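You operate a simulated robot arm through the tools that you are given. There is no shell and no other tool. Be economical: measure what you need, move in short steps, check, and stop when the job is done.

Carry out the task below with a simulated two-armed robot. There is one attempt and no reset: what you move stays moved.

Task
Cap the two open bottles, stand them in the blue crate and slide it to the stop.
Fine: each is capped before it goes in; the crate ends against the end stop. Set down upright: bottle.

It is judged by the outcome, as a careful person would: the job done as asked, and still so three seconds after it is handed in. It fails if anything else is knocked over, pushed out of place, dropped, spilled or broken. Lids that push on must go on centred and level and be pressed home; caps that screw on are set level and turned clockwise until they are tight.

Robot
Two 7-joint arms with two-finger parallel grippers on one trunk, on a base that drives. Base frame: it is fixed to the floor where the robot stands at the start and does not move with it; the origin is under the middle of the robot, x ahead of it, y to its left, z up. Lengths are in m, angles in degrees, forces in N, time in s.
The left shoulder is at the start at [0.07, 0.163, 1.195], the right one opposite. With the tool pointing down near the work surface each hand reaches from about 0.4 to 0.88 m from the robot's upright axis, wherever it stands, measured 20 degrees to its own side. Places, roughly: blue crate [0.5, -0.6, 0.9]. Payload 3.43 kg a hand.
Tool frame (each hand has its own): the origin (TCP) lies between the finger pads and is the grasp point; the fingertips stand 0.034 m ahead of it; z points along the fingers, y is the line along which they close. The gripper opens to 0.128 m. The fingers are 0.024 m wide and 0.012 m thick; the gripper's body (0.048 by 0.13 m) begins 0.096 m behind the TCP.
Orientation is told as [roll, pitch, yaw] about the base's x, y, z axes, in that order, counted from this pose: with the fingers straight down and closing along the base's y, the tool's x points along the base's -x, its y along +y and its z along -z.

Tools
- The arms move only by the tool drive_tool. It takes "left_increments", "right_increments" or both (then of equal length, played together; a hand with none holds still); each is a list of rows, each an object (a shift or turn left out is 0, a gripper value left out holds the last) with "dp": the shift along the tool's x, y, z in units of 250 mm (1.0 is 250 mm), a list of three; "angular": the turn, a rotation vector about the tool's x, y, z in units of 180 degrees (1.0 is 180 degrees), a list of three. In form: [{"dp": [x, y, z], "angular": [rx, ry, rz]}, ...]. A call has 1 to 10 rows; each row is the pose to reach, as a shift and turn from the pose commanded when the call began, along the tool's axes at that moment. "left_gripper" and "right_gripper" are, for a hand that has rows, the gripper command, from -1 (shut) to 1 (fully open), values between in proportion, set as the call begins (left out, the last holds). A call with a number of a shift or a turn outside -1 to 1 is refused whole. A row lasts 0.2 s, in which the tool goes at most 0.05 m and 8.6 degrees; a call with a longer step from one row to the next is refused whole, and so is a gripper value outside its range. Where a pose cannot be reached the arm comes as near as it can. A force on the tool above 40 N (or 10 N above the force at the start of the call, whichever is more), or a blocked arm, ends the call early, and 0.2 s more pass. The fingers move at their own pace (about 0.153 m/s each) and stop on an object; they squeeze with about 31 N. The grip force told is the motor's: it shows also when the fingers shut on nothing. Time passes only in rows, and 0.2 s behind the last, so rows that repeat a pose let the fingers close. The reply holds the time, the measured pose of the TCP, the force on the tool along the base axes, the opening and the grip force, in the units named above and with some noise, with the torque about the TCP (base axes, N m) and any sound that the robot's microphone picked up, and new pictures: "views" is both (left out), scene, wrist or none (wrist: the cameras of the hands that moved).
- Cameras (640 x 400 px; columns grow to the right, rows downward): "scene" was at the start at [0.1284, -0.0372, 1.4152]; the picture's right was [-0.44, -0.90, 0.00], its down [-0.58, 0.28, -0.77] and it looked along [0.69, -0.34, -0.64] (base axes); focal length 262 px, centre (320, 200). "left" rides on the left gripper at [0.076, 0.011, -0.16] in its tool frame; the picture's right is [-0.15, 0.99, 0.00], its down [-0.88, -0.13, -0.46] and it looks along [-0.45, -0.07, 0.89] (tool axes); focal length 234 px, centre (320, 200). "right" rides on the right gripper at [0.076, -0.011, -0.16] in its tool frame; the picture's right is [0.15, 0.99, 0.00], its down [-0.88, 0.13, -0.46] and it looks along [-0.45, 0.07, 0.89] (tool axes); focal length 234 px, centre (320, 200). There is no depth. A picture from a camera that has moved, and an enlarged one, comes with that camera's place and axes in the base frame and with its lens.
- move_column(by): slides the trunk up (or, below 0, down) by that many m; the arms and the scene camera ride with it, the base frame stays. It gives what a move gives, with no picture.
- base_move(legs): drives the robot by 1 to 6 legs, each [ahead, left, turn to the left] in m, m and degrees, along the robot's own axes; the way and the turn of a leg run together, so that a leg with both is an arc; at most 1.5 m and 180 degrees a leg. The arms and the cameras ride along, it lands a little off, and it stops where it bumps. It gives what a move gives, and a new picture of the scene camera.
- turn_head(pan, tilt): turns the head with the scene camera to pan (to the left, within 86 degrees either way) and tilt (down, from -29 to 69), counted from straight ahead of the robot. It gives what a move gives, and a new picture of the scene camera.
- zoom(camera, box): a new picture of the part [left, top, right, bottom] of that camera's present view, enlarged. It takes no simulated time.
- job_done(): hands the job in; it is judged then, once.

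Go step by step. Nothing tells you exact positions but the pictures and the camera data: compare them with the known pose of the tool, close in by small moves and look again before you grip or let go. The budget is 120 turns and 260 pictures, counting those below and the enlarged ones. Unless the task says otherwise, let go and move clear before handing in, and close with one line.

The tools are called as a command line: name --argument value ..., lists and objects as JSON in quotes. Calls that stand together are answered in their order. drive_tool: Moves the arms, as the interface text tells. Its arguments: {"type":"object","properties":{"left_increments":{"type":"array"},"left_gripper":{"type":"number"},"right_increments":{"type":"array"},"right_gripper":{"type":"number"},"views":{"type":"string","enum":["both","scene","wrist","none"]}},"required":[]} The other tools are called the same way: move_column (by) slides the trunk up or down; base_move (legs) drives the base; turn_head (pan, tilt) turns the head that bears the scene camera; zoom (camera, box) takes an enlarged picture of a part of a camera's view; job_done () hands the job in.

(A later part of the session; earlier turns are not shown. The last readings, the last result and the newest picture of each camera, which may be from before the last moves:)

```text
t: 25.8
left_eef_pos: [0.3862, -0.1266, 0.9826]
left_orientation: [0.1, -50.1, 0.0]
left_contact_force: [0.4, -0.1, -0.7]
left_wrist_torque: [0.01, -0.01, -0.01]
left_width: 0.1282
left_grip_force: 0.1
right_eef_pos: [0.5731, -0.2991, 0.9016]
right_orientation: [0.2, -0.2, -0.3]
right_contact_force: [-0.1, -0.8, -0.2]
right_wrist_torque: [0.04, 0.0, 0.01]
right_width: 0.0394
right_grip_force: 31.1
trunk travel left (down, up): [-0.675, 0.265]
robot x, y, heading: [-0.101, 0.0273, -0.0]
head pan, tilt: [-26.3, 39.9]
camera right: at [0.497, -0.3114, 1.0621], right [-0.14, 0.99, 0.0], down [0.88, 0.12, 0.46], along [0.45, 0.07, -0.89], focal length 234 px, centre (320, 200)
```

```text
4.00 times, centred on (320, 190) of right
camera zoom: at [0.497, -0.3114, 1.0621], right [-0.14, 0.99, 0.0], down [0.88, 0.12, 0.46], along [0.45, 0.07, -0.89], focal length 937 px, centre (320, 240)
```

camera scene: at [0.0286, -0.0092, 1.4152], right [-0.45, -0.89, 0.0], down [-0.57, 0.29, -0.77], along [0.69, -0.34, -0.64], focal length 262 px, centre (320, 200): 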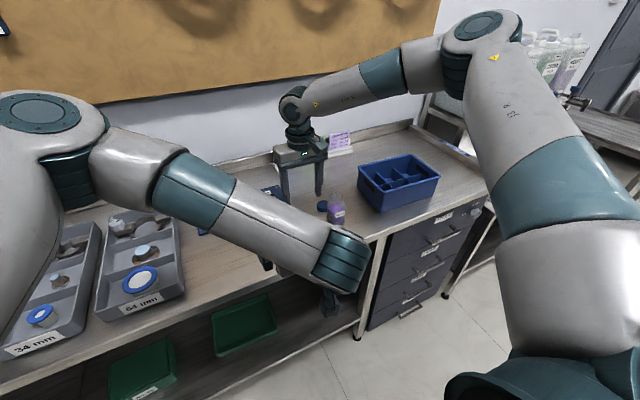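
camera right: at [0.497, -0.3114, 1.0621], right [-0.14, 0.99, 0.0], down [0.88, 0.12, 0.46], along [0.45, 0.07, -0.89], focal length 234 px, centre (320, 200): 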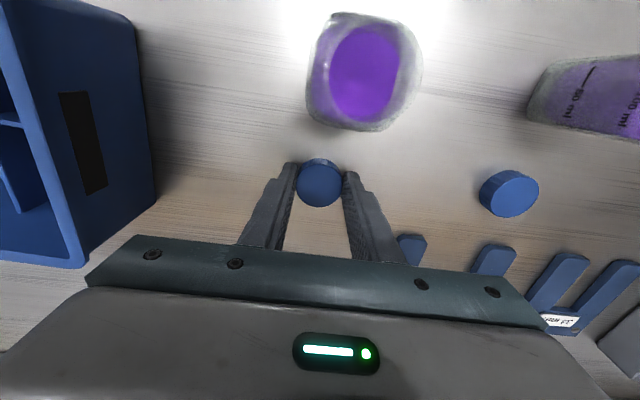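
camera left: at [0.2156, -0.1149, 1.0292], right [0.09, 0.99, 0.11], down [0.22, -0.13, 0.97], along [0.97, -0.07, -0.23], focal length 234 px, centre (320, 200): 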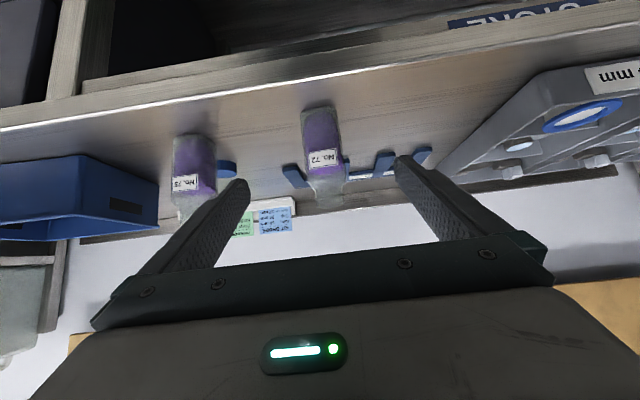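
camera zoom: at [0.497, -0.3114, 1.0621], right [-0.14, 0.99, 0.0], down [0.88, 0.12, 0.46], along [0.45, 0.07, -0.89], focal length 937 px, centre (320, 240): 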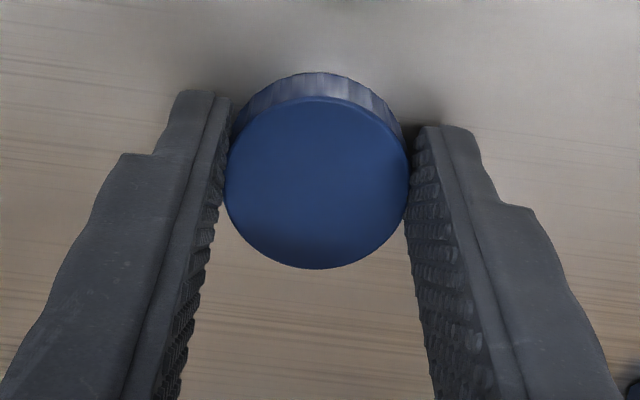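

Cap 2 is gripped and centred (39 mm). I'll lift it and shift the base back for bottle 75.

drive_tool --right_increments '[{"dp": [0, 0, -0.16]}, {"dp": [0, 0, -0.32]}, {"dp": [0, 0, -0.48]}, {"dp": [0, -0.1, -0.64]}]' --views "none"

base_move --legs '[[0.0, -0.07, 0]]'

drive_tool --left_increments '[{"dp": [0, -0.2, 0]}, {"dp": [0, -0.4, 0]}]' --right_increments '[{"dp": [0, -0.1, 0]}, {"dp": [0, -0.2, 0]}]' --views "wrist"

```text
t: 26.8
left_eef_pos: [0.3853, -0.1258, 0.9836]
left_orientation: [0.1, -50.1, -0.1]
left_contact_force: [-0.2, 0.0, -0.1]
left_wrist_torque: [0.01, -0.01, 0.01]
left_width: 0.1281
left_grip_force: 0.0
right_eef_pos: [0.571, -0.325, 1.0632]
right_orientation: [0.3, -0.2, -0.2]
right_contact_force: [0.3, -0.4, 0.7]
right_wrist_torque: [0.03, -0.01, -0.02]
right_width: 0.0393
right_grip_force: 31.3
trunk travel left (down, up): [-0.675, 0.265]
robot x, y, heading: [-0.0983, 0.0292, -0.4]
head pan, tilt: [-26.3, 39.9]
```

```text
t: 27.8
left_eef_pos: [0.3855, -0.195, 0.9841]
left_orientation: [0.0, -50.1, 0.1]
left_contact_force: [0.0, -0.3, -0.8]
left_wrist_torque: [-0.01, 0.03, -0.01]
left_width: 0.1281
left_grip_force: 0.0
right_eef_pos: [0.5717, -0.391, 1.062]
right_orientation: [0.3, -0.1, -0.2]
right_contact_force: [0.4, 0.1, -0.4]
right_wrist_torque: [-0.01, 0.0, -0.03]
right_width: 0.0393
right_grip_force: 31.3
trunk travel left (down, up): [-0.675, 0.265]
robot x, y, heading: [-0.0977, -0.0415, -0.1]
head pan, tilt: [-26.3, 39.9]
camera scene: at [0.0281, -0.0779, 1.4153], right [-0.45, -0.9, 0.0], down [-0.57, 0.29, -0.77], along [0.69, -0.34, -0.64], focal length 262 px, centre (320, 200)
```

scene: 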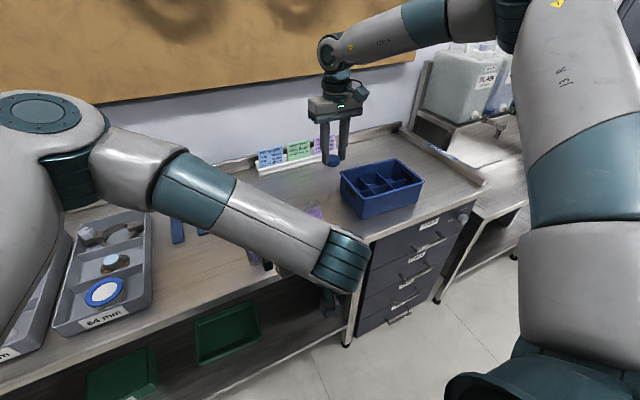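

```text
t: 28.4
left_eef_pos: [0.3905, -0.2968, 0.9845]
left_orientation: [0.3, -49.9, -0.2]
left_contact_force: [0.3, 0.0, -0.1]
left_wrist_torque: [0.0, 0.01, 0.05]
left_width: 0.1279
left_grip_force: 0.0
right_eef_pos: [0.572, -0.4446, 1.0604]
right_orientation: [0.3, 0.0, -0.3]
right_contact_force: [-0.1, 0.2, -0.2]
right_wrist_torque: [0.05, 0.04, 0.0]
right_width: 0.0394
right_grip_force: 31.3
trunk travel left (down, up): [-0.675, 0.265]
robot x, y, heading: [-0.1002, -0.0423, -0.3]
head pan, tilt: [-26.3, 39.9]
camera right: at [0.4968, -0.4572, 1.2213], right [-0.14, 0.99, 0.01], down [0.88, 0.12, 0.46], along [0.45, 0.07, -0.89], focal length 234 px, centre (320, 200)
camera left: at [0.2196, -0.2855, 1.0302], right [0.09, 0.99, 0.12], down [0.22, -0.13, 0.97], along [0.97, -0.07, -0.23], focal length 234 px, centre (320, 200)
```

right: 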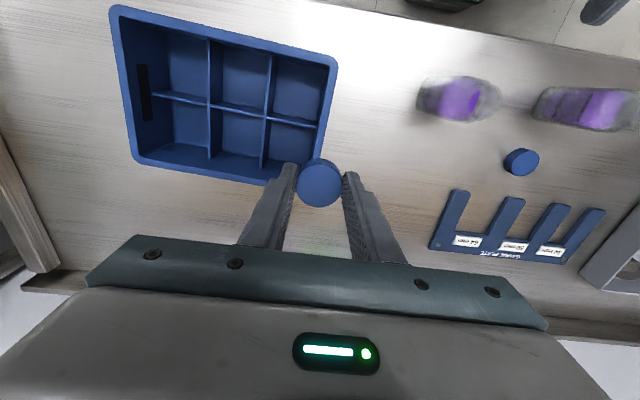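
left: 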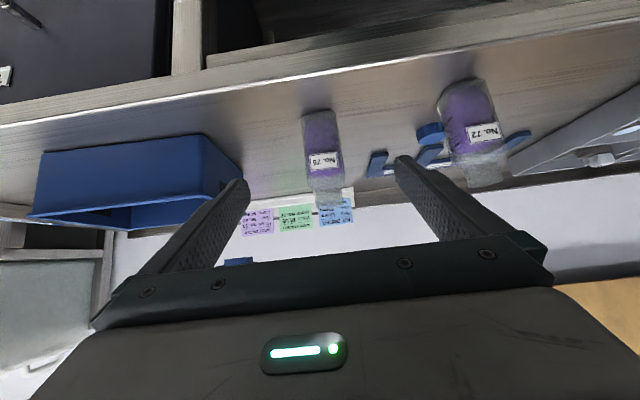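

Bottle 75 is centred for the left hand, so I advance around its body.

drive_tool --left_increments '[{"dp": [-0.006, 0.016, 0.12]}, {"dp": [-0.012, 0.016, 0.24]}, {"dp": [-0.02, 0.016, 0.36]}]' --left_gripper 0.6 --views "wrist"

```text
t: 29.2
left_eef_pos: [0.4571, -0.289, 0.929]
left_orientation: [0.0, -50.0, 0.0]
left_contact_force: [1.0, -0.6, 0.3]
left_wrist_torque: [-0.01, 0.04, 0.01]
left_width: 0.1025
left_grip_force: 0.1
right_eef_pos: [0.5727, -0.4419, 1.0624]
right_orientation: [0.2, -0.1, -0.2]
right_contact_force: [0.3, -0.2, -0.1]
right_wrist_torque: [-0.02, 0.03, -0.01]
right_width: 0.0395
right_grip_force: 31.3
trunk travel left (down, up): [-0.675, 0.265]
robot x, y, heading: [-0.1005, -0.0395, -0.0]
head pan, tilt: [-26.3, 39.9]
camera left: at [0.2854, -0.2774, 0.9754], right [0.09, 0.99, 0.11], down [0.22, -0.13, 0.97], along [0.97, -0.07, -0.23], focal length 234 px, centre (320, 200)
```

left: 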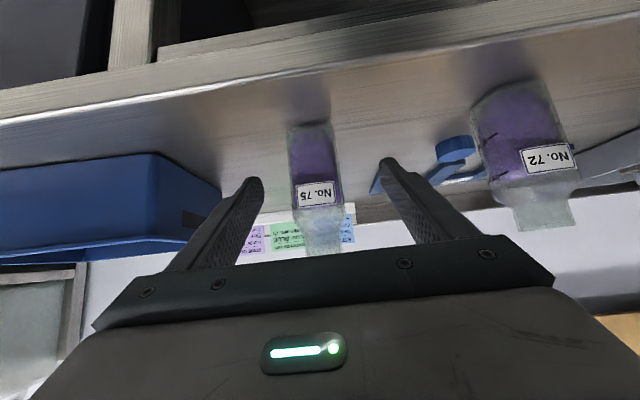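

drive_tool --left_increments '[{"dp": [-0.01, -0.004, 0.07]}, {"dp": [-0.02, -0.006, 0.144]}, {"dp": [-0.02, -0.006, 0.144]}]' --views "wrist"

zoom --camera "left" --box '[220, 80, 420, 205]'

```text
t: 30.0
left_eef_pos: [0.4876, -0.2931, 0.9095]
left_orientation: [0.1, -50.0, 0.0]
left_contact_force: [-0.4, -0.4, -0.3]
left_wrist_torque: [0.0, 0.02, 0.0]
left_width: 0.1024
left_grip_force: 0.1
right_eef_pos: [0.5715, -0.4414, 1.0633]
right_orientation: [0.2, -0.1, -0.2]
right_contact_force: [-0.1, 0.6, -0.6]
right_wrist_torque: [-0.03, 0.0, 0.03]
right_width: 0.0392
right_grip_force: 30.6
trunk travel left (down, up): [-0.675, 0.265]
robot x, y, heading: [-0.1012, -0.0411, -0.4]
head pan, tilt: [-26.3, 39.9]
camera left: at [0.3183, -0.2817, 0.9549], right [0.09, 0.99, 0.11], down [0.22, -0.13, 0.97], along [0.97, -0.07, -0.23], focal length 234 px, centre (320, 200)
```

left: 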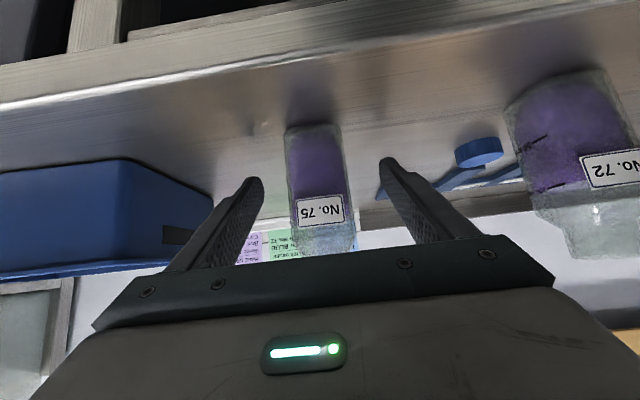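

```text
3.20 times, centred on (320, 142) of left
camera zoom: at [0.3183, -0.2817, 0.9549], right [0.09, 0.99, 0.11], down [0.22, -0.13, 0.97], along [0.97, -0.07, -0.23], focal length 749 px, centre (320, 384)
```

zoom: 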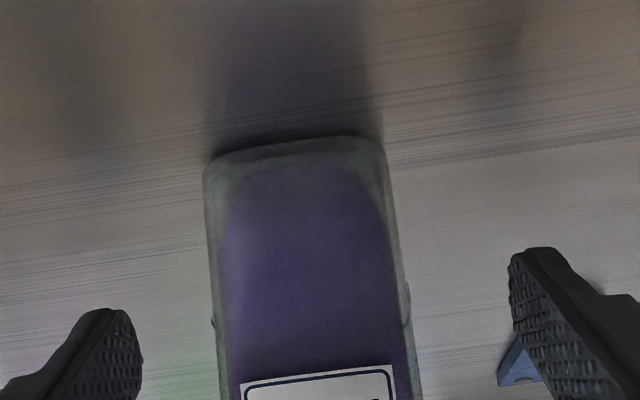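

drive_tool --left_increments '[{"dp": [0, 0, 0]}, {"dp": [0, 0, 0]}, {"dp": [0, 0, 0]}]' --left_gripper -1 --views "wrist"

zoom --camera "right" --box '[400, 40, 560, 140]'

```text
t: 30.8
left_eef_pos: [0.4894, -0.2939, 0.9091]
left_orientation: [0.1, -50.0, 0.0]
left_contact_force: [0.3, 0.2, -0.7]
left_wrist_torque: [-0.02, 0.01, 0.0]
left_width: 0.0453
left_grip_force: 31.1
right_eef_pos: [0.5713, -0.4427, 1.0624]
right_orientation: [0.2, -0.1, -0.2]
right_contact_force: [0.3, 0.1, -1.0]
right_wrist_torque: [0.01, 0.0, -0.01]
right_width: 0.0394
right_grip_force: 30.7
trunk travel left (down, up): [-0.675, 0.265]
robot x, y, heading: [-0.1018, -0.043, -0.2]
head pan, tilt: [-26.3, 39.9]
camera left: at [0.3185, -0.2817, 0.9548], right [0.09, 0.99, 0.11], down [0.22, -0.13, 0.97], along [0.97, -0.07, -0.23], focal length 234 px, centre (320, 200)
```

left: 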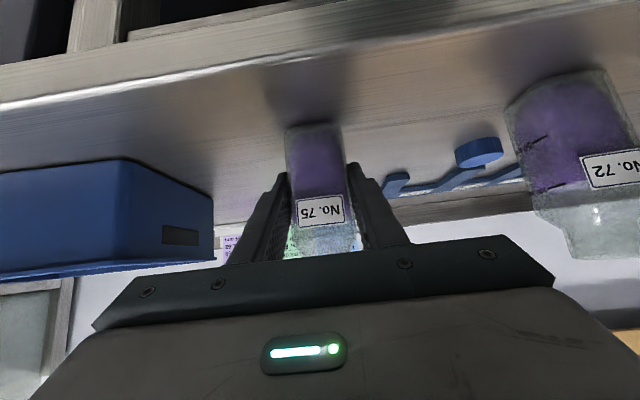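

```text
4.00 times, centred on (480, 90) of right
camera zoom: at [0.4963, -0.4547, 1.2227], right [-0.14, 0.99, 0.0], down [0.88, 0.13, 0.46], along [0.45, 0.07, -0.89], focal length 937 px, centre (-320, 640)
```

zoom: 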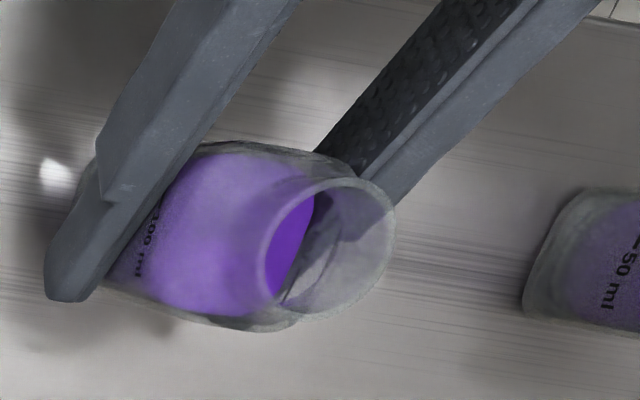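

Bottle 75 is held with its rim at about (0.4925,-0.2925). I'll bring the cap above it, pre-yawed +80° so there is travel for clockwise turning.

drive_tool --right_increments '[{"dp": [0.032, 0.06, 0], "angular": [0, 0, -0.0444]}, {"dp": [0.064, 0.12, 0], "angular": [0, 0, -0.0888]}, {"dp": [0.096, 0.18, 0], "angular": [0, 0, -0.1332]}, {"dp": [0.128, 0.24, 0], "angular": [0, 0, -0.1776]}, {"dp": [0.16, 0.3, 0], "angular": [0, 0, -0.222]}, {"dp": [0.192, 0.36, 0], "angular": [0, 0, -0.2664]}, {"dp": [0.224, 0.42, 0], "angular": [0, 0, -0.3108]}, {"dp": [0.256, 0.48, 0], "angular": [0, 0, -0.3552]}, {"dp": [0.288, 0.54, 0], "angular": [0, 0, -0.3996]}, {"dp": [0.318, 0.6, 0], "angular": [0, 0, -0.444]}]' --views "both"

```text
t: 32.7
left_eef_pos: [0.4868, -0.2903, 0.9088]
left_orientation: [0.0, -49.9, 0.3]
left_contact_force: [-1.9, 2.8, 2.1]
left_wrist_torque: [-0.2, -0.32, 0.02]
left_width: 0.0452
left_grip_force: 30.9
right_eef_pos: [0.4231, -0.2511, 1.0549]
right_orientation: [-2.1, -0.2, 63.7]
right_contact_force: [-0.1, 0.1, 4.1]
right_wrist_torque: [0.05, 0.16, -0.03]
right_width: 0.0392
right_grip_force: 30.4
right hand out of reach, approached as far as the arm can: row 5, 6, 7, 8, 9
trunk travel left (down, up): [-0.675, 0.265]
robot x, y, heading: [-0.1006, -0.0427, -0.1]
head pan, tilt: [-26.3, 39.9]
stopped in row 9 (left hand): the force on the tool passed its limit at 64 N (the readings are from after the stop); the commanded pose is now the measured one
camera scene: at [0.0276, -0.0775, 1.4154], right [-0.45, -0.9, 0.0], down [-0.57, 0.29, -0.77], along [0.69, -0.34, -0.64], focal length 262 px, centre (320, 200)
camera right: at [0.3955, -0.321, 1.215], right [-0.95, 0.31, -0.04], down [0.26, 0.85, 0.45], along [0.17, 0.42, -0.89], focal length 234 px, centre (320, 200)
```

scene: 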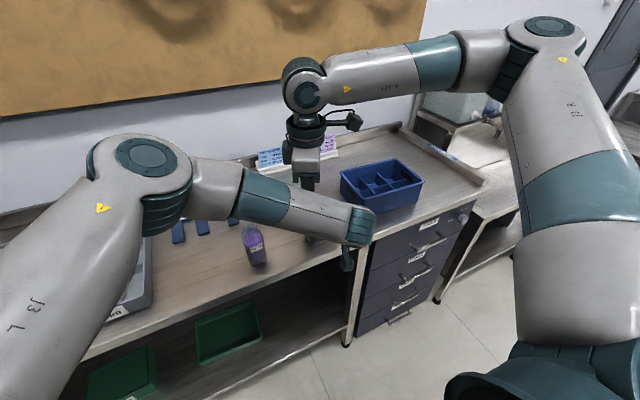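
right: 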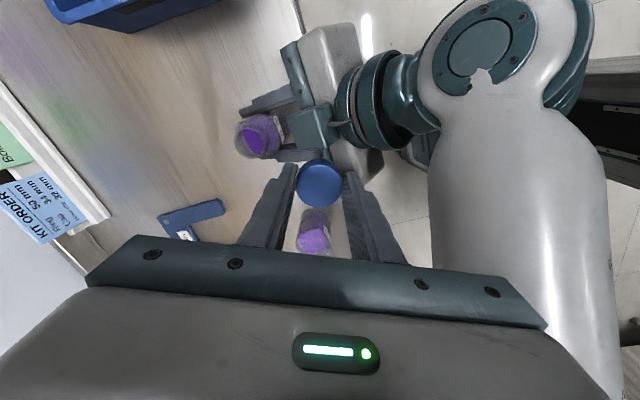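

The yaw exceeded the arm's range and the right hand drifted into the left hand. I'll lift the right hand straight up and inspect.

drive_tool --right_increments '[{"dp": [0, 0, -0.12]}, {"dp": [0, 0, -0.26]}, {"dp": [0, -0.1, -0.36]}, {"dp": [0.01, -0.2, -0.36], "angular": [0, 0, 0.045]}, {"dp": [0.02, -0.32, -0.36], "angular": [0, 0, 0.09]}, {"dp": [0.024, -0.32, -0.36], "angular": [0, 0, 0.135]}, {"dp": [0.024, -0.32, -0.36], "angular": [0, 0, 0.18]}, {"dp": [0.024, -0.32, -0.36], "angular": [0, 0, 0.225]}]' --views "both"

zoom --camera "left" --box '[160, 60, 480, 260]'

```text
t: 34.5
left_eef_pos: [0.4869, -0.2916, 0.908]
left_orientation: [0.1, -49.8, 0.1]
left_contact_force: [-0.1, -0.4, 9.8]
left_wrist_torque: [-0.22, 0.05, 0.01]
left_width: 0.0454
left_grip_force: 31.3
right_eef_pos: [0.49, -0.291, 1.1469]
right_orientation: [-1.6, -1.5, 23.2]
right_contact_force: [0.1, -0.9, 0.4]
right_wrist_torque: [-0.02, 0.01, 0.0]
right_width: 0.0395
right_grip_force: 31.0
right hand out of reach, approached as far as the arm can: row 3, 4
trunk travel left (down, up): [-0.675, 0.265]
robot x, y, heading: [-0.0985, -0.0413, 0.1]
head pan, tilt: [-26.3, 39.9]
camera scene: at [0.0275, -0.0781, 1.4153], right [-0.45, -0.9, 0.0], down [-0.57, 0.29, -0.77], along [0.69, -0.34, -0.64], focal length 262 px, centre (320, 200)
camera right: at [0.4199, -0.3284, 1.3055], right [-0.52, 0.85, -0.03], down [0.74, 0.47, 0.48], along [0.42, 0.23, -0.88], focal length 234 px, centre (320, 200)
```

scene: 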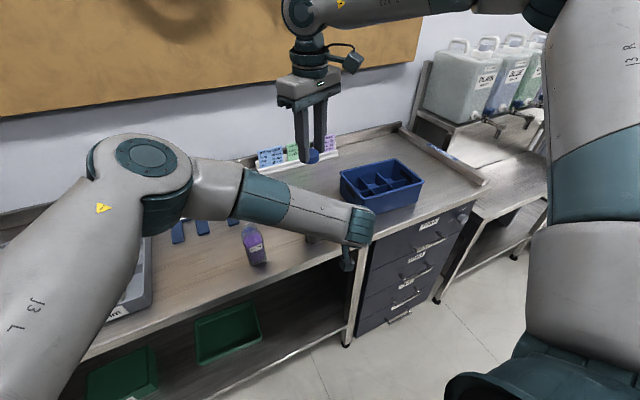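
right: 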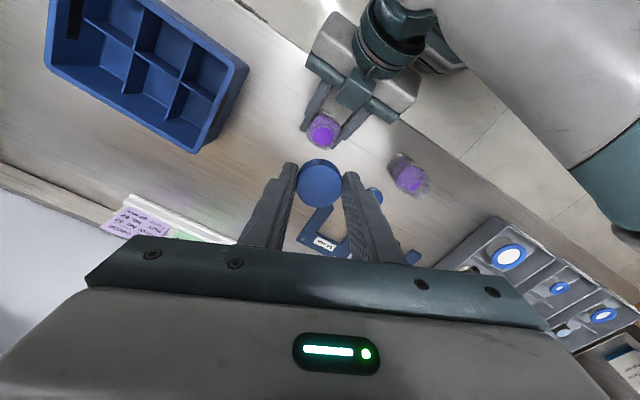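

```text
2.00 times, centred on (320, 160) of left
camera zoom: at [0.3155, -0.2809, 0.9544], right [0.09, 0.99, 0.11], down [0.22, -0.13, 0.97], along [0.97, -0.06, -0.23], focal length 468 px, centre (320, 280)
```

zoom: 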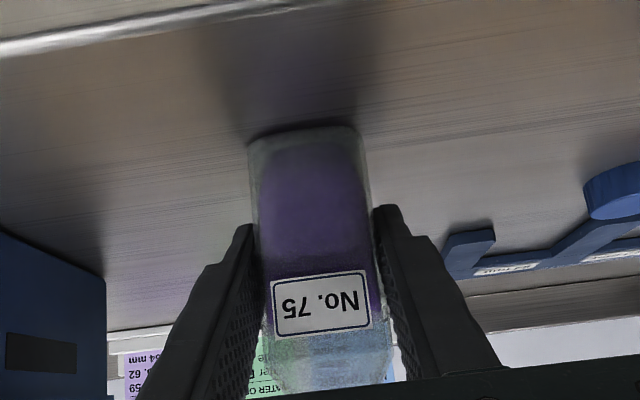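

The bottle is still upright in the left hand. I'll level the right hand, ease the left hand's downward load and re-measure the rim.

drive_tool --right_increments '[{"dp": [0, 0, 0], "angular": [-0.0089, 0.0083, 0]}, {"dp": [0, 0, 0], "angular": [-0.0089, 0.0083, 0]}]' --left_increments '[{"dp": [-0.003, 0, -0.0026]}, {"dp": [-0.003, 0, -0.0026]}]' --views "wrist"

zoom --camera "right" --box '[260, 90, 420, 190]'

```text
t: 35.1
left_eef_pos: [0.4864, -0.2915, 0.9096]
left_orientation: [0.2, -49.8, 0.1]
left_contact_force: [1.5, 0.5, 2.4]
left_wrist_torque: [-0.09, -0.06, 0.03]
left_width: 0.0453
left_grip_force: 31.5
right_eef_pos: [0.4922, -0.2907, 1.1464]
right_orientation: [0.0, 0.2, 23.2]
right_contact_force: [0.2, -0.6, -0.3]
right_wrist_torque: [-0.01, 0.0, -0.04]
right_width: 0.0393
right_grip_force: 31.1
trunk travel left (down, up): [-0.675, 0.265]
robot x, y, heading: [-0.1001, -0.0367, -0.2]
head pan, tilt: [-26.3, 39.9]
camera right: at [0.4262, -0.3311, 1.3073], right [-0.52, 0.85, 0.0], down [0.76, 0.47, 0.46], along [0.39, 0.24, -0.89], focal length 234 px, centre (320, 200)
camera left: at [0.3151, -0.2809, 0.9547], right [0.09, 0.99, 0.11], down [0.22, -0.13, 0.97], along [0.97, -0.06, -0.23], focal length 234 px, centre (320, 200)
```

right: 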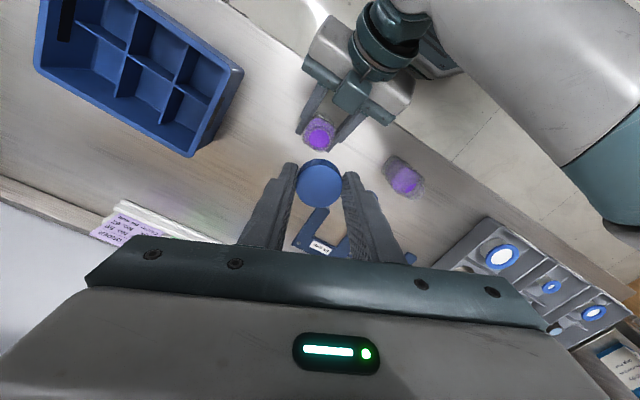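
left: 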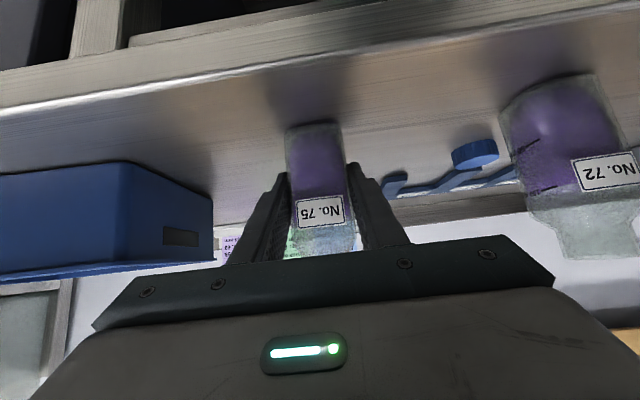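

```text
4.00 times, centred on (340, 140) of right
camera zoom: at [0.4262, -0.3311, 1.3073], right [-0.52, 0.85, 0.0], down [0.76, 0.47, 0.46], along [0.39, 0.24, -0.89], focal length 937 px, centre (240, 440)
```

zoom: 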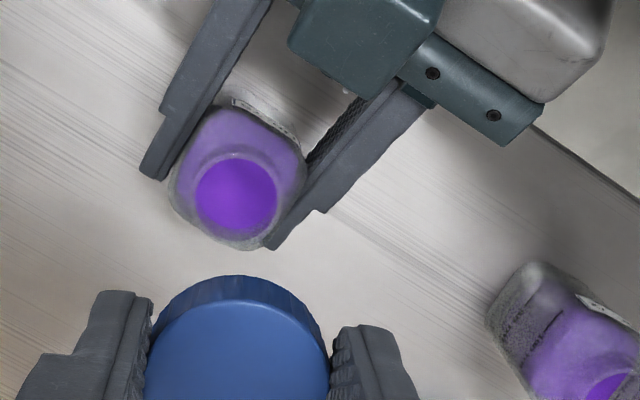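

drive_tool --right_increments '[{"dp": [0.007, -0.006, 0.15]}, {"dp": [0.007, -0.006, 0.3]}, {"dp": [0.007, -0.006, 0.46]}, {"dp": [0.007, -0.006, 0.46]}]' --views "both"

zoom --camera "right" --box '[240, 100, 400, 200]'

zoom --camera "left" --box '[220, 140, 420, 265]'

```text
t: 36.1
left_eef_pos: [0.4861, -0.2916, 0.9088]
left_orientation: [0.2, -49.9, 0.1]
left_contact_force: [-0.6, 0.5, 0.2]
left_wrist_torque: [-0.01, -0.01, 0.02]
left_width: 0.0453
left_grip_force: 30.8
right_eef_pos: [0.4901, -0.2944, 1.0298]
right_orientation: [0.1, 0.0, 23.2]
right_contact_force: [-0.7, 0.6, -0.1]
right_wrist_torque: [-0.01, -0.03, 0.01]
right_width: 0.0393
right_grip_force: 30.9
trunk travel left (down, up): [-0.675, 0.265]
robot x, y, heading: [-0.1009, -0.0408, -0.2]
head pan, tilt: [-26.3, 39.9]
camera scene: at [0.0281, -0.0788, 1.4152], right [-0.45, -0.9, 0.0], down [-0.57, 0.29, -0.77], along [0.69, -0.34, -0.64], focal length 262 px, centre (320, 200)
camera right: at [0.4263, -0.3352, 1.1906], right [-0.52, 0.85, 0.0], down [0.76, 0.47, 0.46], along [0.39, 0.24, -0.89], focal length 234 px, centre (320, 200)
```

scene: 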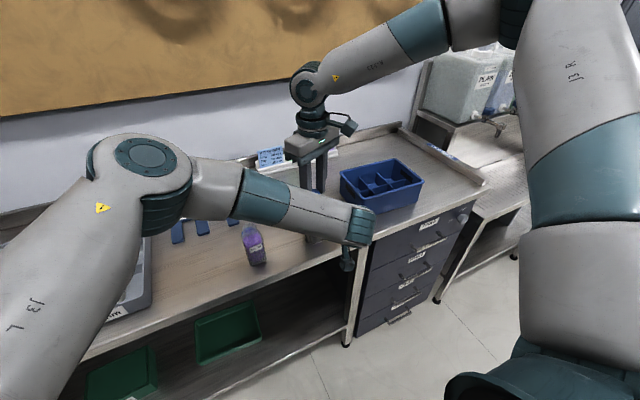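
right: 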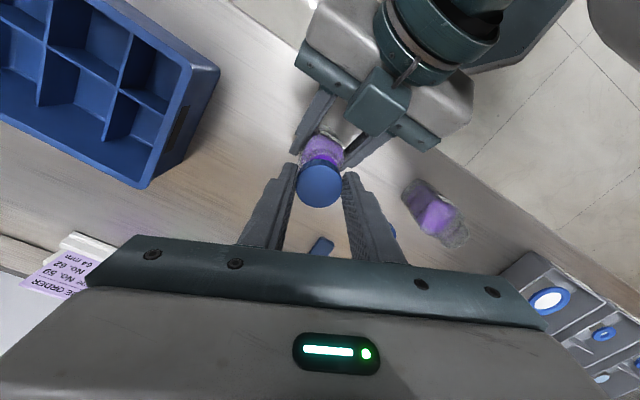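

```text
4.00 times, centred on (320, 150) of right
camera zoom: at [0.4263, -0.3352, 1.1906], right [-0.52, 0.85, 0.0], down [0.76, 0.47, 0.46], along [0.39, 0.24, -0.89], focal length 937 px, centre (320, 400)
```

zoom: 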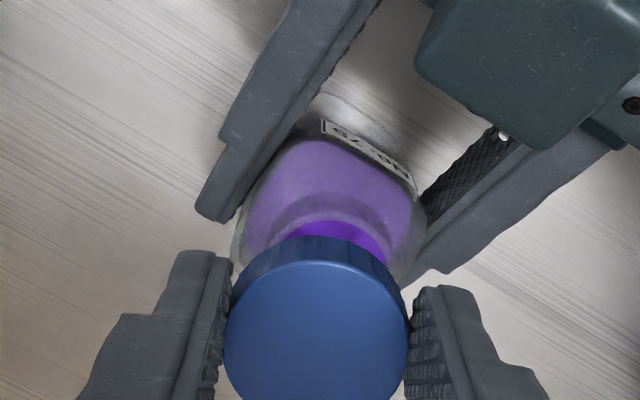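

```text
3.20 times, centred on (320, 202) of left
camera zoom: at [0.3152, -0.2813, 0.9547], right [0.09, 0.99, 0.11], down [0.22, -0.13, 0.97], along [0.97, -0.06, -0.23], focal length 749 px, centre (320, 192)
```

zoom: 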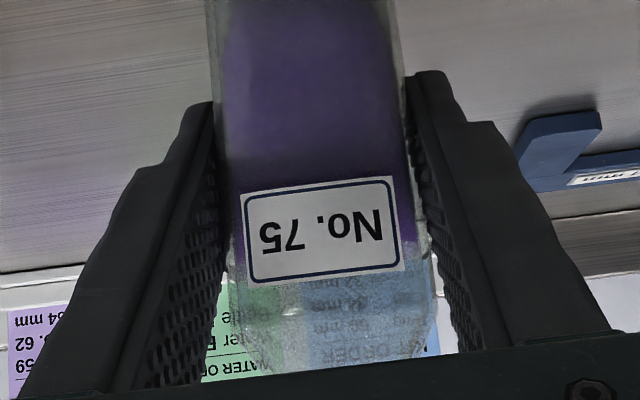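

drive_tool --right_increments '[{"dp": [-0.003, 0.007, 0.03]}, {"dp": [-0.003, 0.007, 0.06]}]' --views "none"

zoom --camera "right" --box '[270, 120, 370, 182]'

zoom --camera "scene" --box '[280, 140, 400, 260]'

```text
t: 36.7
left_eef_pos: [0.487, -0.2918, 0.9083]
left_orientation: [0.2, -49.9, 0.2]
left_contact_force: [2.0, -0.4, -5.2]
left_wrist_torque: [-0.06, -0.06, 0.02]
left_width: 0.0455
left_grip_force: 31.1
right_eef_pos: [0.4901, -0.2923, 1.0162]
right_orientation: [0.1, -0.2, 23.2]
right_contact_force: [-0.4, 0.5, 6.9]
right_wrist_torque: [0.04, 0.15, 0.0]
right_width: 0.0393
right_grip_force: 31.0
trunk travel left (down, up): [-0.675, 0.265]
robot x, y, heading: [-0.0986, -0.0407, -0.1]
head pan, tilt: [-26.3, 39.9]
```

```text
6.40 times, centred on (320, 151) of right
camera zoom: at [0.4256, -0.3336, 1.1767], right [-0.52, 0.85, 0.0], down [0.76, 0.47, 0.46], along [0.39, 0.24, -0.89], focal length 1499 px, centre (320, 514)
```

zoom: 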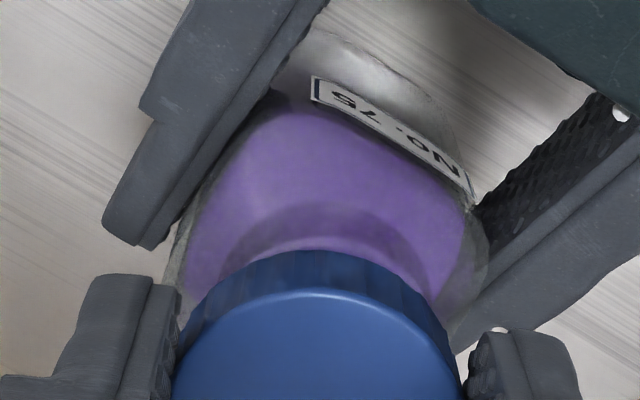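

```text
3.33 times, centred on (340, 200) of scene
camera zoom: at [0.0281, -0.0789, 1.4153], right [-0.45, -0.9, 0.0], down [-0.57, 0.29, -0.77], along [0.69, -0.34, -0.64], focal length 872 px, centre (253, 200)
```

zoom: 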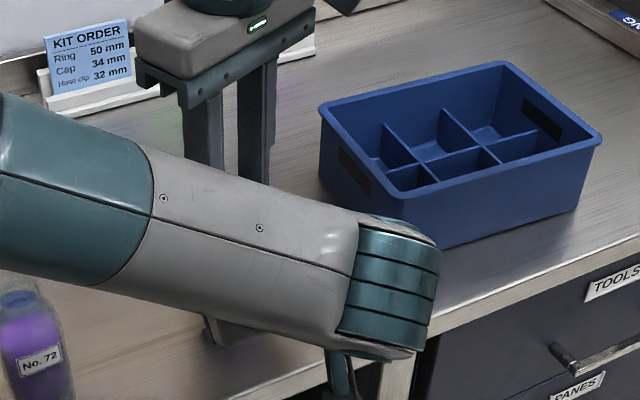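

Contact comes at TCP z 1.016, on the robot-side edge only. I'll lift, shift about 3 mm toward the robot and touch again.

drive_tool --right_increments '[{"dp": [0, 0, -0.024]}, {"dp": [0.012, 0.001, -0.024]}, {"dp": [0.012, 0.001, -0.024]}, {"dp": [0.012, 0.001, -0.01]}, {"dp": [0.012, 0.001, 0.0]}, {"dp": [0.012, 0.001, 0.006]}]' --views "none"

zoom --camera "right" --box '[270, 120, 370, 182]'

```text
t: 38.1
left_eef_pos: [0.487, -0.2906, 0.9083]
left_orientation: [0.2, -49.9, 0.2]
left_contact_force: [9.3, 1.1, -10.1]
left_wrist_torque: [-0.2, 0.55, 0.06]
left_width: 0.0451
left_grip_force: 30.8
right_eef_pos: [0.487, -0.2912, 1.0157]
right_orientation: [0.0, 0.0, 23.2]
right_contact_force: [-8.5, -3.5, 17.2]
right_wrist_torque: [-0.31, 0.42, -0.13]
right_width: 0.0393
right_grip_force: 31.2
trunk travel left (down, up): [-0.675, 0.265]
robot x, y, heading: [-0.0986, -0.0393, -0.5]
head pan, tilt: [-26.3, 39.9]
```

```text
6.40 times, centred on (320, 151) of right
camera zoom: at [0.4221, -0.3312, 1.1766], right [-0.52, 0.85, 0.0], down [0.76, 0.47, 0.46], along [0.39, 0.24, -0.89], focal length 1499 px, centre (320, 514)
```

zoom: 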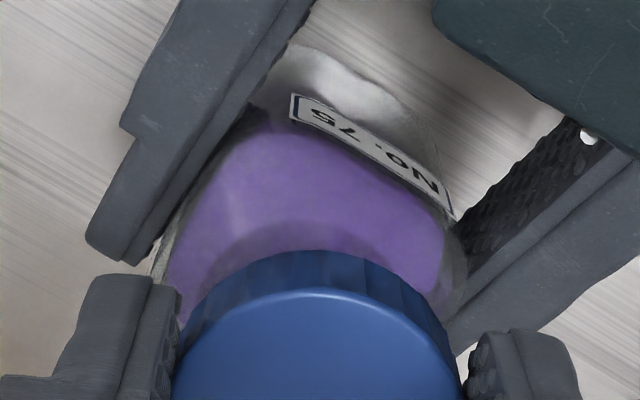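

drive_tool --right_increments '[{"dp": [0, 0, -0.03]}, {"dp": [0.0105, -0.004, -0.03]}, {"dp": [0.0105, -0.004, -0.03]}, {"dp": [0.0105, -0.004, -0.014]}, {"dp": [0.0105, -0.004, -0.006]}, {"dp": [0.0105, -0.004, 0.0]}]' --views "none"

zoom --camera "right" --box '[270, 120, 370, 182]'

```text
t: 39.5
left_eef_pos: [0.486, -0.2918, 0.9074]
left_orientation: [0.1, -49.7, 0.2]
left_contact_force: [6.5, -1.2, -10.6]
left_wrist_torque: [0.04, 0.3, 0.05]
left_width: 0.045
left_grip_force: 31.2
right_eef_pos: [0.4844, -0.2932, 1.0172]
right_orientation: [0.1, -0.1, 23.1]
right_contact_force: [-4.9, 0.3, 16.5]
right_wrist_torque: [-0.22, 0.12, -0.09]
right_width: 0.0392
right_grip_force: 31.1
trunk travel left (down, up): [-0.675, 0.265]
robot x, y, heading: [-0.0998, -0.0407, -0.4]
head pan, tilt: [-26.3, 39.9]
```

```text
6.40 times, centred on (320, 151) of right
camera zoom: at [0.42, -0.3335, 1.1762], right [-0.52, 0.85, 0.0], down [0.76, 0.47, 0.46], along [0.39, 0.24, -0.89], focal length 1499 px, centre (320, 514)
```

zoom: 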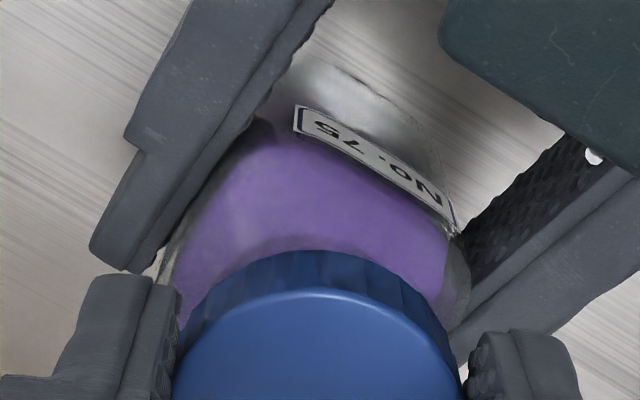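

drive_tool --right_increments '[{"dp": [0, 0, -0.03]}, {"dp": [0.002, -0.008, -0.03]}, {"dp": [0.002, -0.008, -0.03]}, {"dp": [0.002, -0.008, -0.014]}, {"dp": [0.002, -0.008, -0.006]}, {"dp": [0.002, -0.008, 0.0]}]' --views "none"

zoom --camera "right" --box '[270, 120, 370, 182]'

```text
t: 40.9
left_eef_pos: [0.4862, -0.2918, 0.9091]
left_orientation: [0.2, -49.9, 0.2]
left_contact_force: [0.2, -0.5, -1.0]
left_wrist_torque: [-0.05, 0.04, -0.01]
left_width: 0.0451
left_grip_force: 31.3
right_eef_pos: [0.4845, -0.2947, 1.015]
right_orientation: [0.2, 0.1, 23.2]
right_contact_force: [0.3, -0.3, -0.3]
right_wrist_torque: [0.02, -0.01, -0.01]
right_width: 0.0396
right_grip_force: 30.9
trunk travel left (down, up): [-0.675, 0.265]
robot x, y, heading: [-0.1017, -0.0435, -0.2]
head pan, tilt: [-26.3, 39.9]
```

```text
6.40 times, centred on (320, 151) of right
camera zoom: at [0.4199, -0.3357, 1.1755], right [-0.52, 0.85, 0.0], down [0.76, 0.47, 0.46], along [0.39, 0.24, -0.89], focal length 1499 px, centre (320, 514)
```

zoom: 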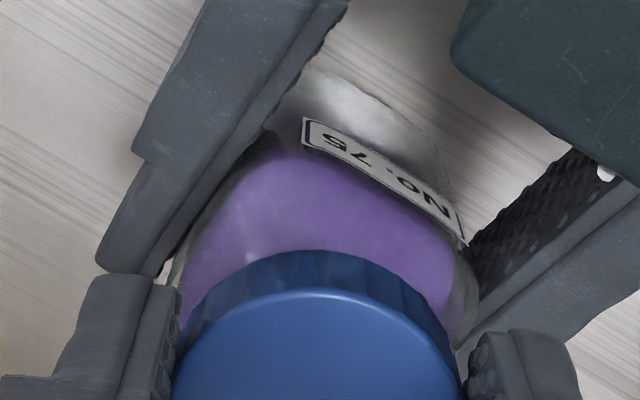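

There is no contact now at 1.015, so the skirt is slipping over the neck. I'll lower gently.

drive_tool --right_increments '[{"dp": [0, 0, 0.006]}, {"dp": [0, 0, 0.012]}, {"dp": [0, 0, 0.018]}, {"dp": [0, 0, 0.024]}]' --views "none"

```text
t: 41.9
left_eef_pos: [0.4861, -0.292, 0.9084]
left_orientation: [0.2, -49.9, 0.1]
left_contact_force: [-0.7, -1.7, -0.3]
left_wrist_torque: [0.14, 0.01, -0.03]
left_width: 0.0452
left_grip_force: 31.0
right_eef_pos: [0.4841, -0.2961, 1.0083]
right_orientation: [0.1, 0.1, 23.2]
right_contact_force: [1.3, 1.6, 0.8]
right_wrist_torque: [0.06, -0.03, 0.05]
right_width: 0.0392
right_grip_force: 30.8
trunk travel left (down, up): [-0.675, 0.265]
robot x, y, heading: [-0.1018, -0.04, 0.2]
head pan, tilt: [-26.3, 39.9]
```

drive_tool --right_increments '[{"dp": [-0.003, 0.002, 0.008]}, {"dp": [-0.003, 0.002, 0.016]}, {"dp": [-0.003, 0.002, 0.024]}]' --views "none"

```text
t: 42.7
left_eef_pos: [0.4862, -0.2927, 0.9083]
left_orientation: [0.3, -49.8, 0.1]
left_contact_force: [2.5, -2.8, -7.0]
left_wrist_torque: [-0.32, 0.03, 0.03]
left_width: 0.0452
left_grip_force: 31.0
right_eef_pos: [0.4837, -0.2942, 1.0036]
right_orientation: [0.1, 0.0, 23.2]
right_contact_force: [-1.4, 1.0, 12.5]
right_wrist_torque: [0.27, 0.03, 0.0]
right_width: 0.0392
right_grip_force: 30.7
trunk travel left (down, up): [-0.675, 0.265]
robot x, y, heading: [-0.1014, -0.0433, -0.1]
head pan, tilt: [-26.3, 39.9]
```

Contact is at about 12 N, probably the thread start. I'll turn clockwise gradually with light pressure.

drive_tool --right_increments '[{"dp": [-0.001, 0.0026, 0], "angular": [0, 0, 0.043]}, {"dp": [-0.001, 0.0026, 0.0], "angular": [0, 0, 0.086]}, {"dp": [-0.001, 0.0026, 0.001], "angular": [0, 0, 0.129]}, {"dp": [-0.001, 0.0026, 0.002], "angular": [0, 0, 0.172]}, {"dp": [-0.001, 0.0026, 0.002], "angular": [0, 0, 0.215]}, {"dp": [-0.001, 0.0026, 0.003], "angular": [0, 0, 0.258]}, {"dp": [-0.001, 0.0026, 0.003], "angular": [0, 0, 0.3]}]' --views "wrist"

zoom --camera "right" --box '[270, 110, 370, 172]'

```text
t: 44.3
left_eef_pos: [0.4846, -0.2923, 0.9097]
left_orientation: [0.0, -49.9, 0.2]
left_contact_force: [7.7, -28.7, -14.1]
left_wrist_torque: [1.37, 0.25, -0.1]
left_width: 0.0451
left_grip_force: 31.1
right_eef_pos: [0.4843, -0.292, 1.0032]
right_orientation: [0.2, 0.0, -30.9]
right_contact_force: [-8.2, 28.9, 19.0]
right_wrist_torque: [1.32, 0.36, 0.13]
right_width: 0.0391
right_grip_force: 30.8
trunk travel left (down, up): [-0.675, 0.265]
robot x, y, heading: [-0.0989, -0.0446, -0.2]
head pan, tilt: [-26.3, 39.9]
camera right: at [0.4141, -0.2633, 1.1639], right [0.38, 0.92, 0.0], down [0.82, -0.34, 0.45], along [0.42, -0.17, -0.89], focal length 234 px, centre (320, 200)
```

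right: 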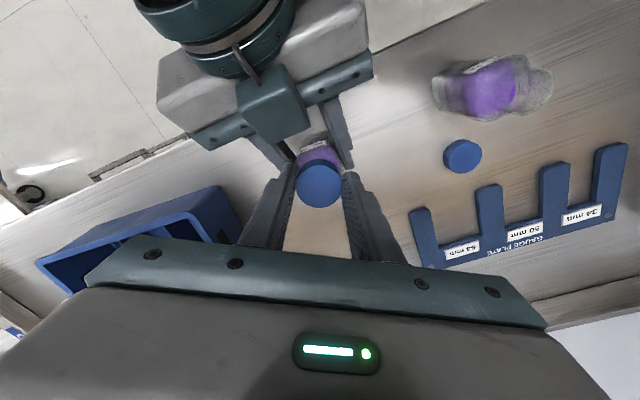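

```text
6.40 times, centred on (320, 141) of right
camera zoom: at [0.4141, -0.2633, 1.1639], right [0.38, 0.92, 0.0], down [0.82, -0.34, 0.45], along [0.42, -0.17, -0.89], focal length 1499 px, centre (320, 578)
```

zoom: 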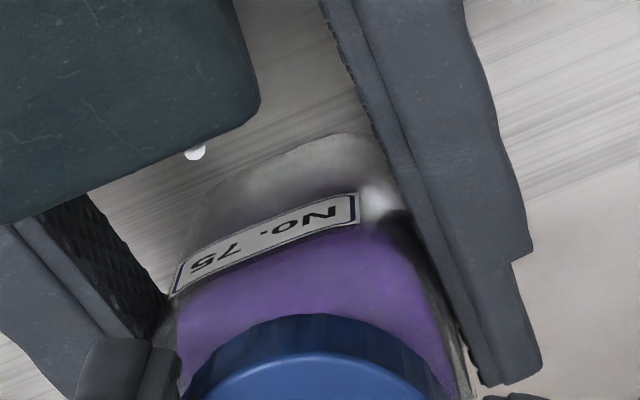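

The sideways force suggests the cap sits a few mm off the tool axis in the grip. I'll compensate and watch the forces.

drive_tool --right_increments '[{"dp": [0.002, 0.006, 0]}, {"dp": [0.0045, 0.0115, 0]}]' --views "none"

```text
t: 44.9
left_eef_pos: [0.4854, -0.2937, 0.909]
left_orientation: [0.0, -50.0, 0.2]
left_contact_force: [4.9, -23.7, -12.0]
left_wrist_torque: [0.77, 0.28, -0.13]
left_width: 0.0454
left_grip_force: 30.9
right_eef_pos: [0.4854, -0.2911, 1.004]
right_orientation: [0.1, 0.0, -30.7]
right_contact_force: [-5.4, 21.7, 19.7]
right_wrist_torque: [0.88, 0.17, 0.05]
right_width: 0.0394
right_grip_force: 31.2
trunk travel left (down, up): [-0.675, 0.265]
robot x, y, heading: [-0.1001, -0.0397, -0.0]
head pan, tilt: [-26.3, 39.9]
```

I'll release the cap briefly to relieve the wedge and see how it sits.

drive_tool --right_increments '[{"dp": [0, 0, 0]}, {"dp": [0, 0, 0]}]' --right_gripper -0.1 --views "wrist"

zoom --camera "right" --box '[240, 120, 400, 220]'

```text
t: 45.5
left_eef_pos: [0.4874, -0.2914, 0.9092]
left_orientation: [0.1, -49.9, 0.2]
left_contact_force: [-0.9, 0.9, 1.6]
left_wrist_torque: [-0.01, -0.04, 0.0]
left_width: 0.0452
left_grip_force: 30.9
right_eef_pos: [0.4852, -0.292, 1.0013]
right_orientation: [-0.1, 0.1, -30.8]
right_contact_force: [0.1, 0.7, 0.1]
right_wrist_torque: [-0.01, 0.0, -0.04]
right_width: 0.0576
right_grip_force: 0.1
trunk travel left (down, up): [-0.675, 0.265]
robot x, y, heading: [-0.1016, -0.0412, 0.1]
head pan, tilt: [-26.3, 39.9]
camera right: at [0.4149, -0.2629, 1.162], right [0.38, 0.92, 0.0], down [0.82, -0.34, 0.45], along [0.42, -0.17, -0.89], focal length 234 px, centre (320, 200)
```

right: 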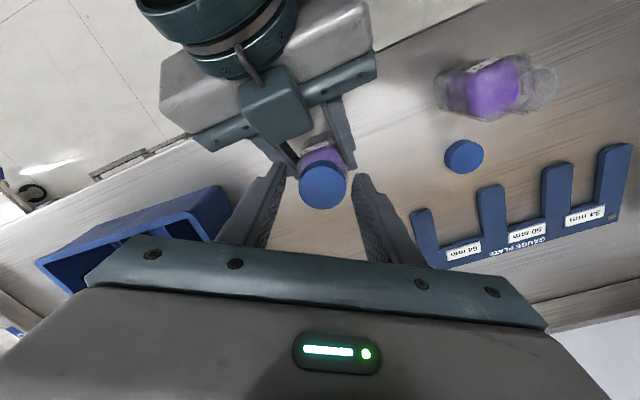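

```text
4.00 times, centred on (320, 170) of right
camera zoom: at [0.4149, -0.2629, 1.162], right [0.38, 0.92, 0.0], down [0.82, -0.34, 0.45], along [0.42, -0.17, -0.89], focal length 937 px, centre (320, 320)
```

zoom: 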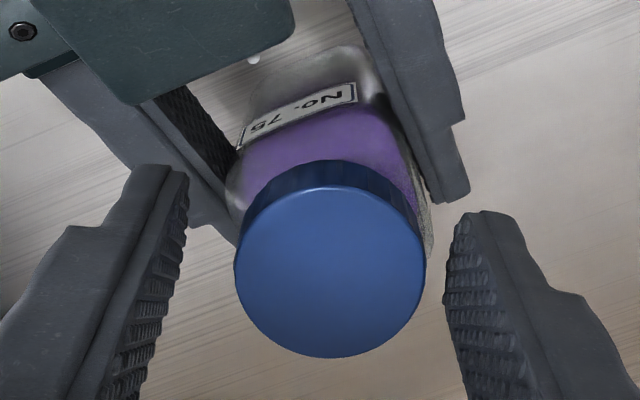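

The cap sits level, and its centre is about 3 mm off the tool axis. I'll re-centre, ratchet back to yaw +23 and regrip.

drive_tool --right_increments '[{"dp": [-0.007, 0.011, 0]}, {"dp": [-0.007, 0.011, 0], "angular": [0, 0, -0.045]}, {"dp": [-0.007, 0.011, 0], "angular": [0, 0, -0.09]}, {"dp": [-0.007, 0.011, 0], "angular": [0, 0, -0.135]}, {"dp": [-0.007, 0.011, 0], "angular": [0, 0, -0.18]}, {"dp": [-0.007, 0.011, 0], "angular": [0, 0, -0.225]}, {"dp": [-0.007, 0.011, 0], "angular": [0, 0, -0.27]}, {"dp": [-0.007, 0.011, 0], "angular": [0, 0, -0.3]}]' --views "wrist"

zoom --camera "right" --box '[240, 120, 400, 220]'

```text
t: 47.3
left_eef_pos: [0.486, -0.2911, 0.9097]
left_orientation: [0.2, -49.8, 0.2]
left_contact_force: [1.6, 0.4, 3.7]
left_wrist_torque: [-0.08, -0.15, 0.04]
left_width: 0.0451
left_grip_force: 31.4
right_eef_pos: [0.4886, -0.2885, 1.0029]
right_orientation: [0.1, 0.1, 23.3]
right_contact_force: [-1.3, 0.7, -0.3]
right_wrist_torque: [0.0, -0.02, -0.01]
right_width: 0.0575
right_grip_force: 0.0
trunk travel left (down, up): [-0.675, 0.265]
robot x, y, heading: [-0.0987, -0.0419, -0.2]
head pan, tilt: [-26.3, 39.9]
camera right: at [0.4241, -0.3291, 1.1634], right [-0.53, 0.85, 0.0], down [0.76, 0.47, 0.46], along [0.39, 0.24, -0.89], focal length 234 px, centre (320, 200)
```

right: 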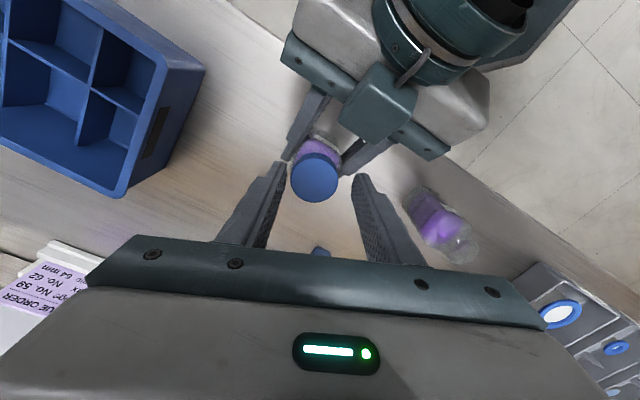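

```text
4.00 times, centred on (320, 170) of right
camera zoom: at [0.4241, -0.3291, 1.1634], right [-0.53, 0.85, 0.0], down [0.76, 0.47, 0.46], along [0.39, 0.24, -0.89], focal length 937 px, centre (320, 320)
```

zoom: 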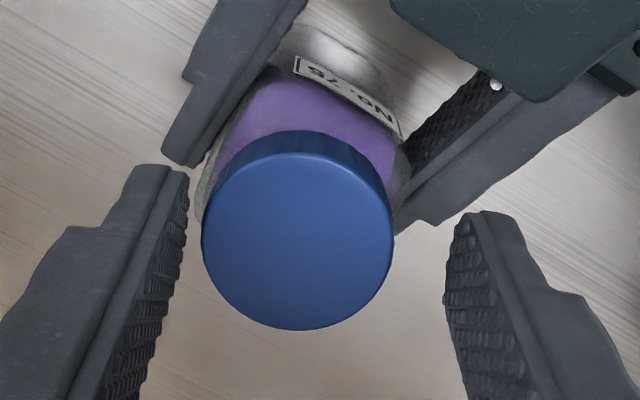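

Reconciling the views: the table is nearer z 0.857, so the cap was held lower in the fingers than I assumed, and the cap/neck axis is at about (0.4917,-0.2925). I'll re-centre there, go 6 mm lower and regrip.

drive_tool --right_increments '[{"dp": [-0.005, -0.0197, 0]}, {"dp": [-0.005, -0.0197, 0.024]}]' --views "none"

zoom --camera "right" --box '[240, 120, 400, 220]'

drive_tool --right_increments '[{"dp": [0, 0, 0]}, {"dp": [0, 0, 0]}]' --right_gripper -1 --views "none"

zoom --camera "right" --box '[240, 120, 400, 220]'

```text
t: 47.9
left_eef_pos: [0.4871, -0.2899, 0.9089]
left_orientation: [0.2, -49.9, 0.2]
left_contact_force: [1.1, 0.3, 4.6]
left_wrist_torque: [-0.09, -0.1, 0.05]
left_width: 0.0453
left_grip_force: 31.0
right_eef_pos: [0.4921, -0.2938, 0.9957]
right_orientation: [0.2, 0.0, 23.2]
right_contact_force: [-0.4, 0.2, -0.3]
right_wrist_torque: [0.01, -0.01, -0.01]
right_width: 0.0574
right_grip_force: 0.0
trunk travel left (down, up): [-0.675, 0.265]
robot x, y, heading: [-0.1015, -0.0386, -0.2]
head pan, tilt: [-26.3, 39.9]
```

```text
4.00 times, centred on (320, 170) of right
camera zoom: at [0.4265, -0.3336, 1.1565], right [-0.52, 0.85, 0.0], down [0.76, 0.47, 0.46], along [0.39, 0.24, -0.89], focal length 937 px, centre (320, 320)
```

zoom: 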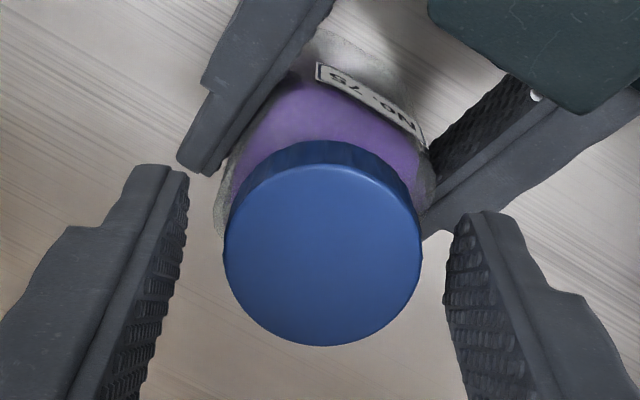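

```text
t: 48.5
left_eef_pos: [0.4874, -0.2917, 0.9097]
left_orientation: [0.1, -49.9, 0.1]
left_contact_force: [4.1, -4.8, 2.8]
left_wrist_torque: [0.21, 0.01, 0.01]
left_width: 0.0451
left_grip_force: 31.3
right_eef_pos: [0.4914, -0.2933, 0.9959]
right_orientation: [0.1, 0.0, 23.2]
right_contact_force: [-3.3, 4.2, -0.1]
right_wrist_torque: [0.12, 0.06, -0.02]
right_width: 0.0393
right_grip_force: 31.8
trunk travel left (down, up): [-0.675, 0.265]
robot x, y, heading: [-0.0972, -0.0432, -0.4]
head pan, tilt: [-26.3, 39.9]
```

```text
4.00 times, centred on (320, 170) of right
camera zoom: at [0.4262, -0.3334, 1.1564], right [-0.52, 0.85, 0.0], down [0.76, 0.47, 0.46], along [0.39, 0.24, -0.89], focal length 937 px, centre (320, 320)
```

zoom: 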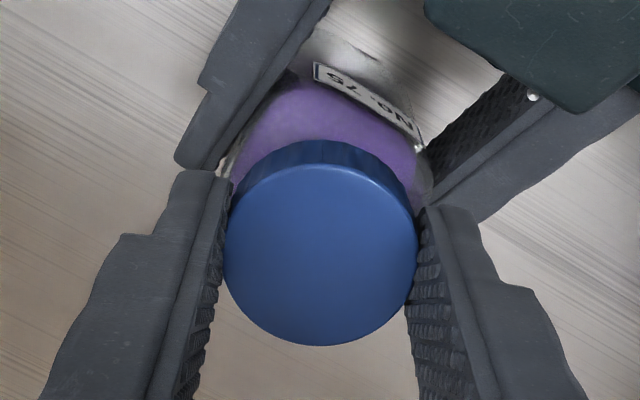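

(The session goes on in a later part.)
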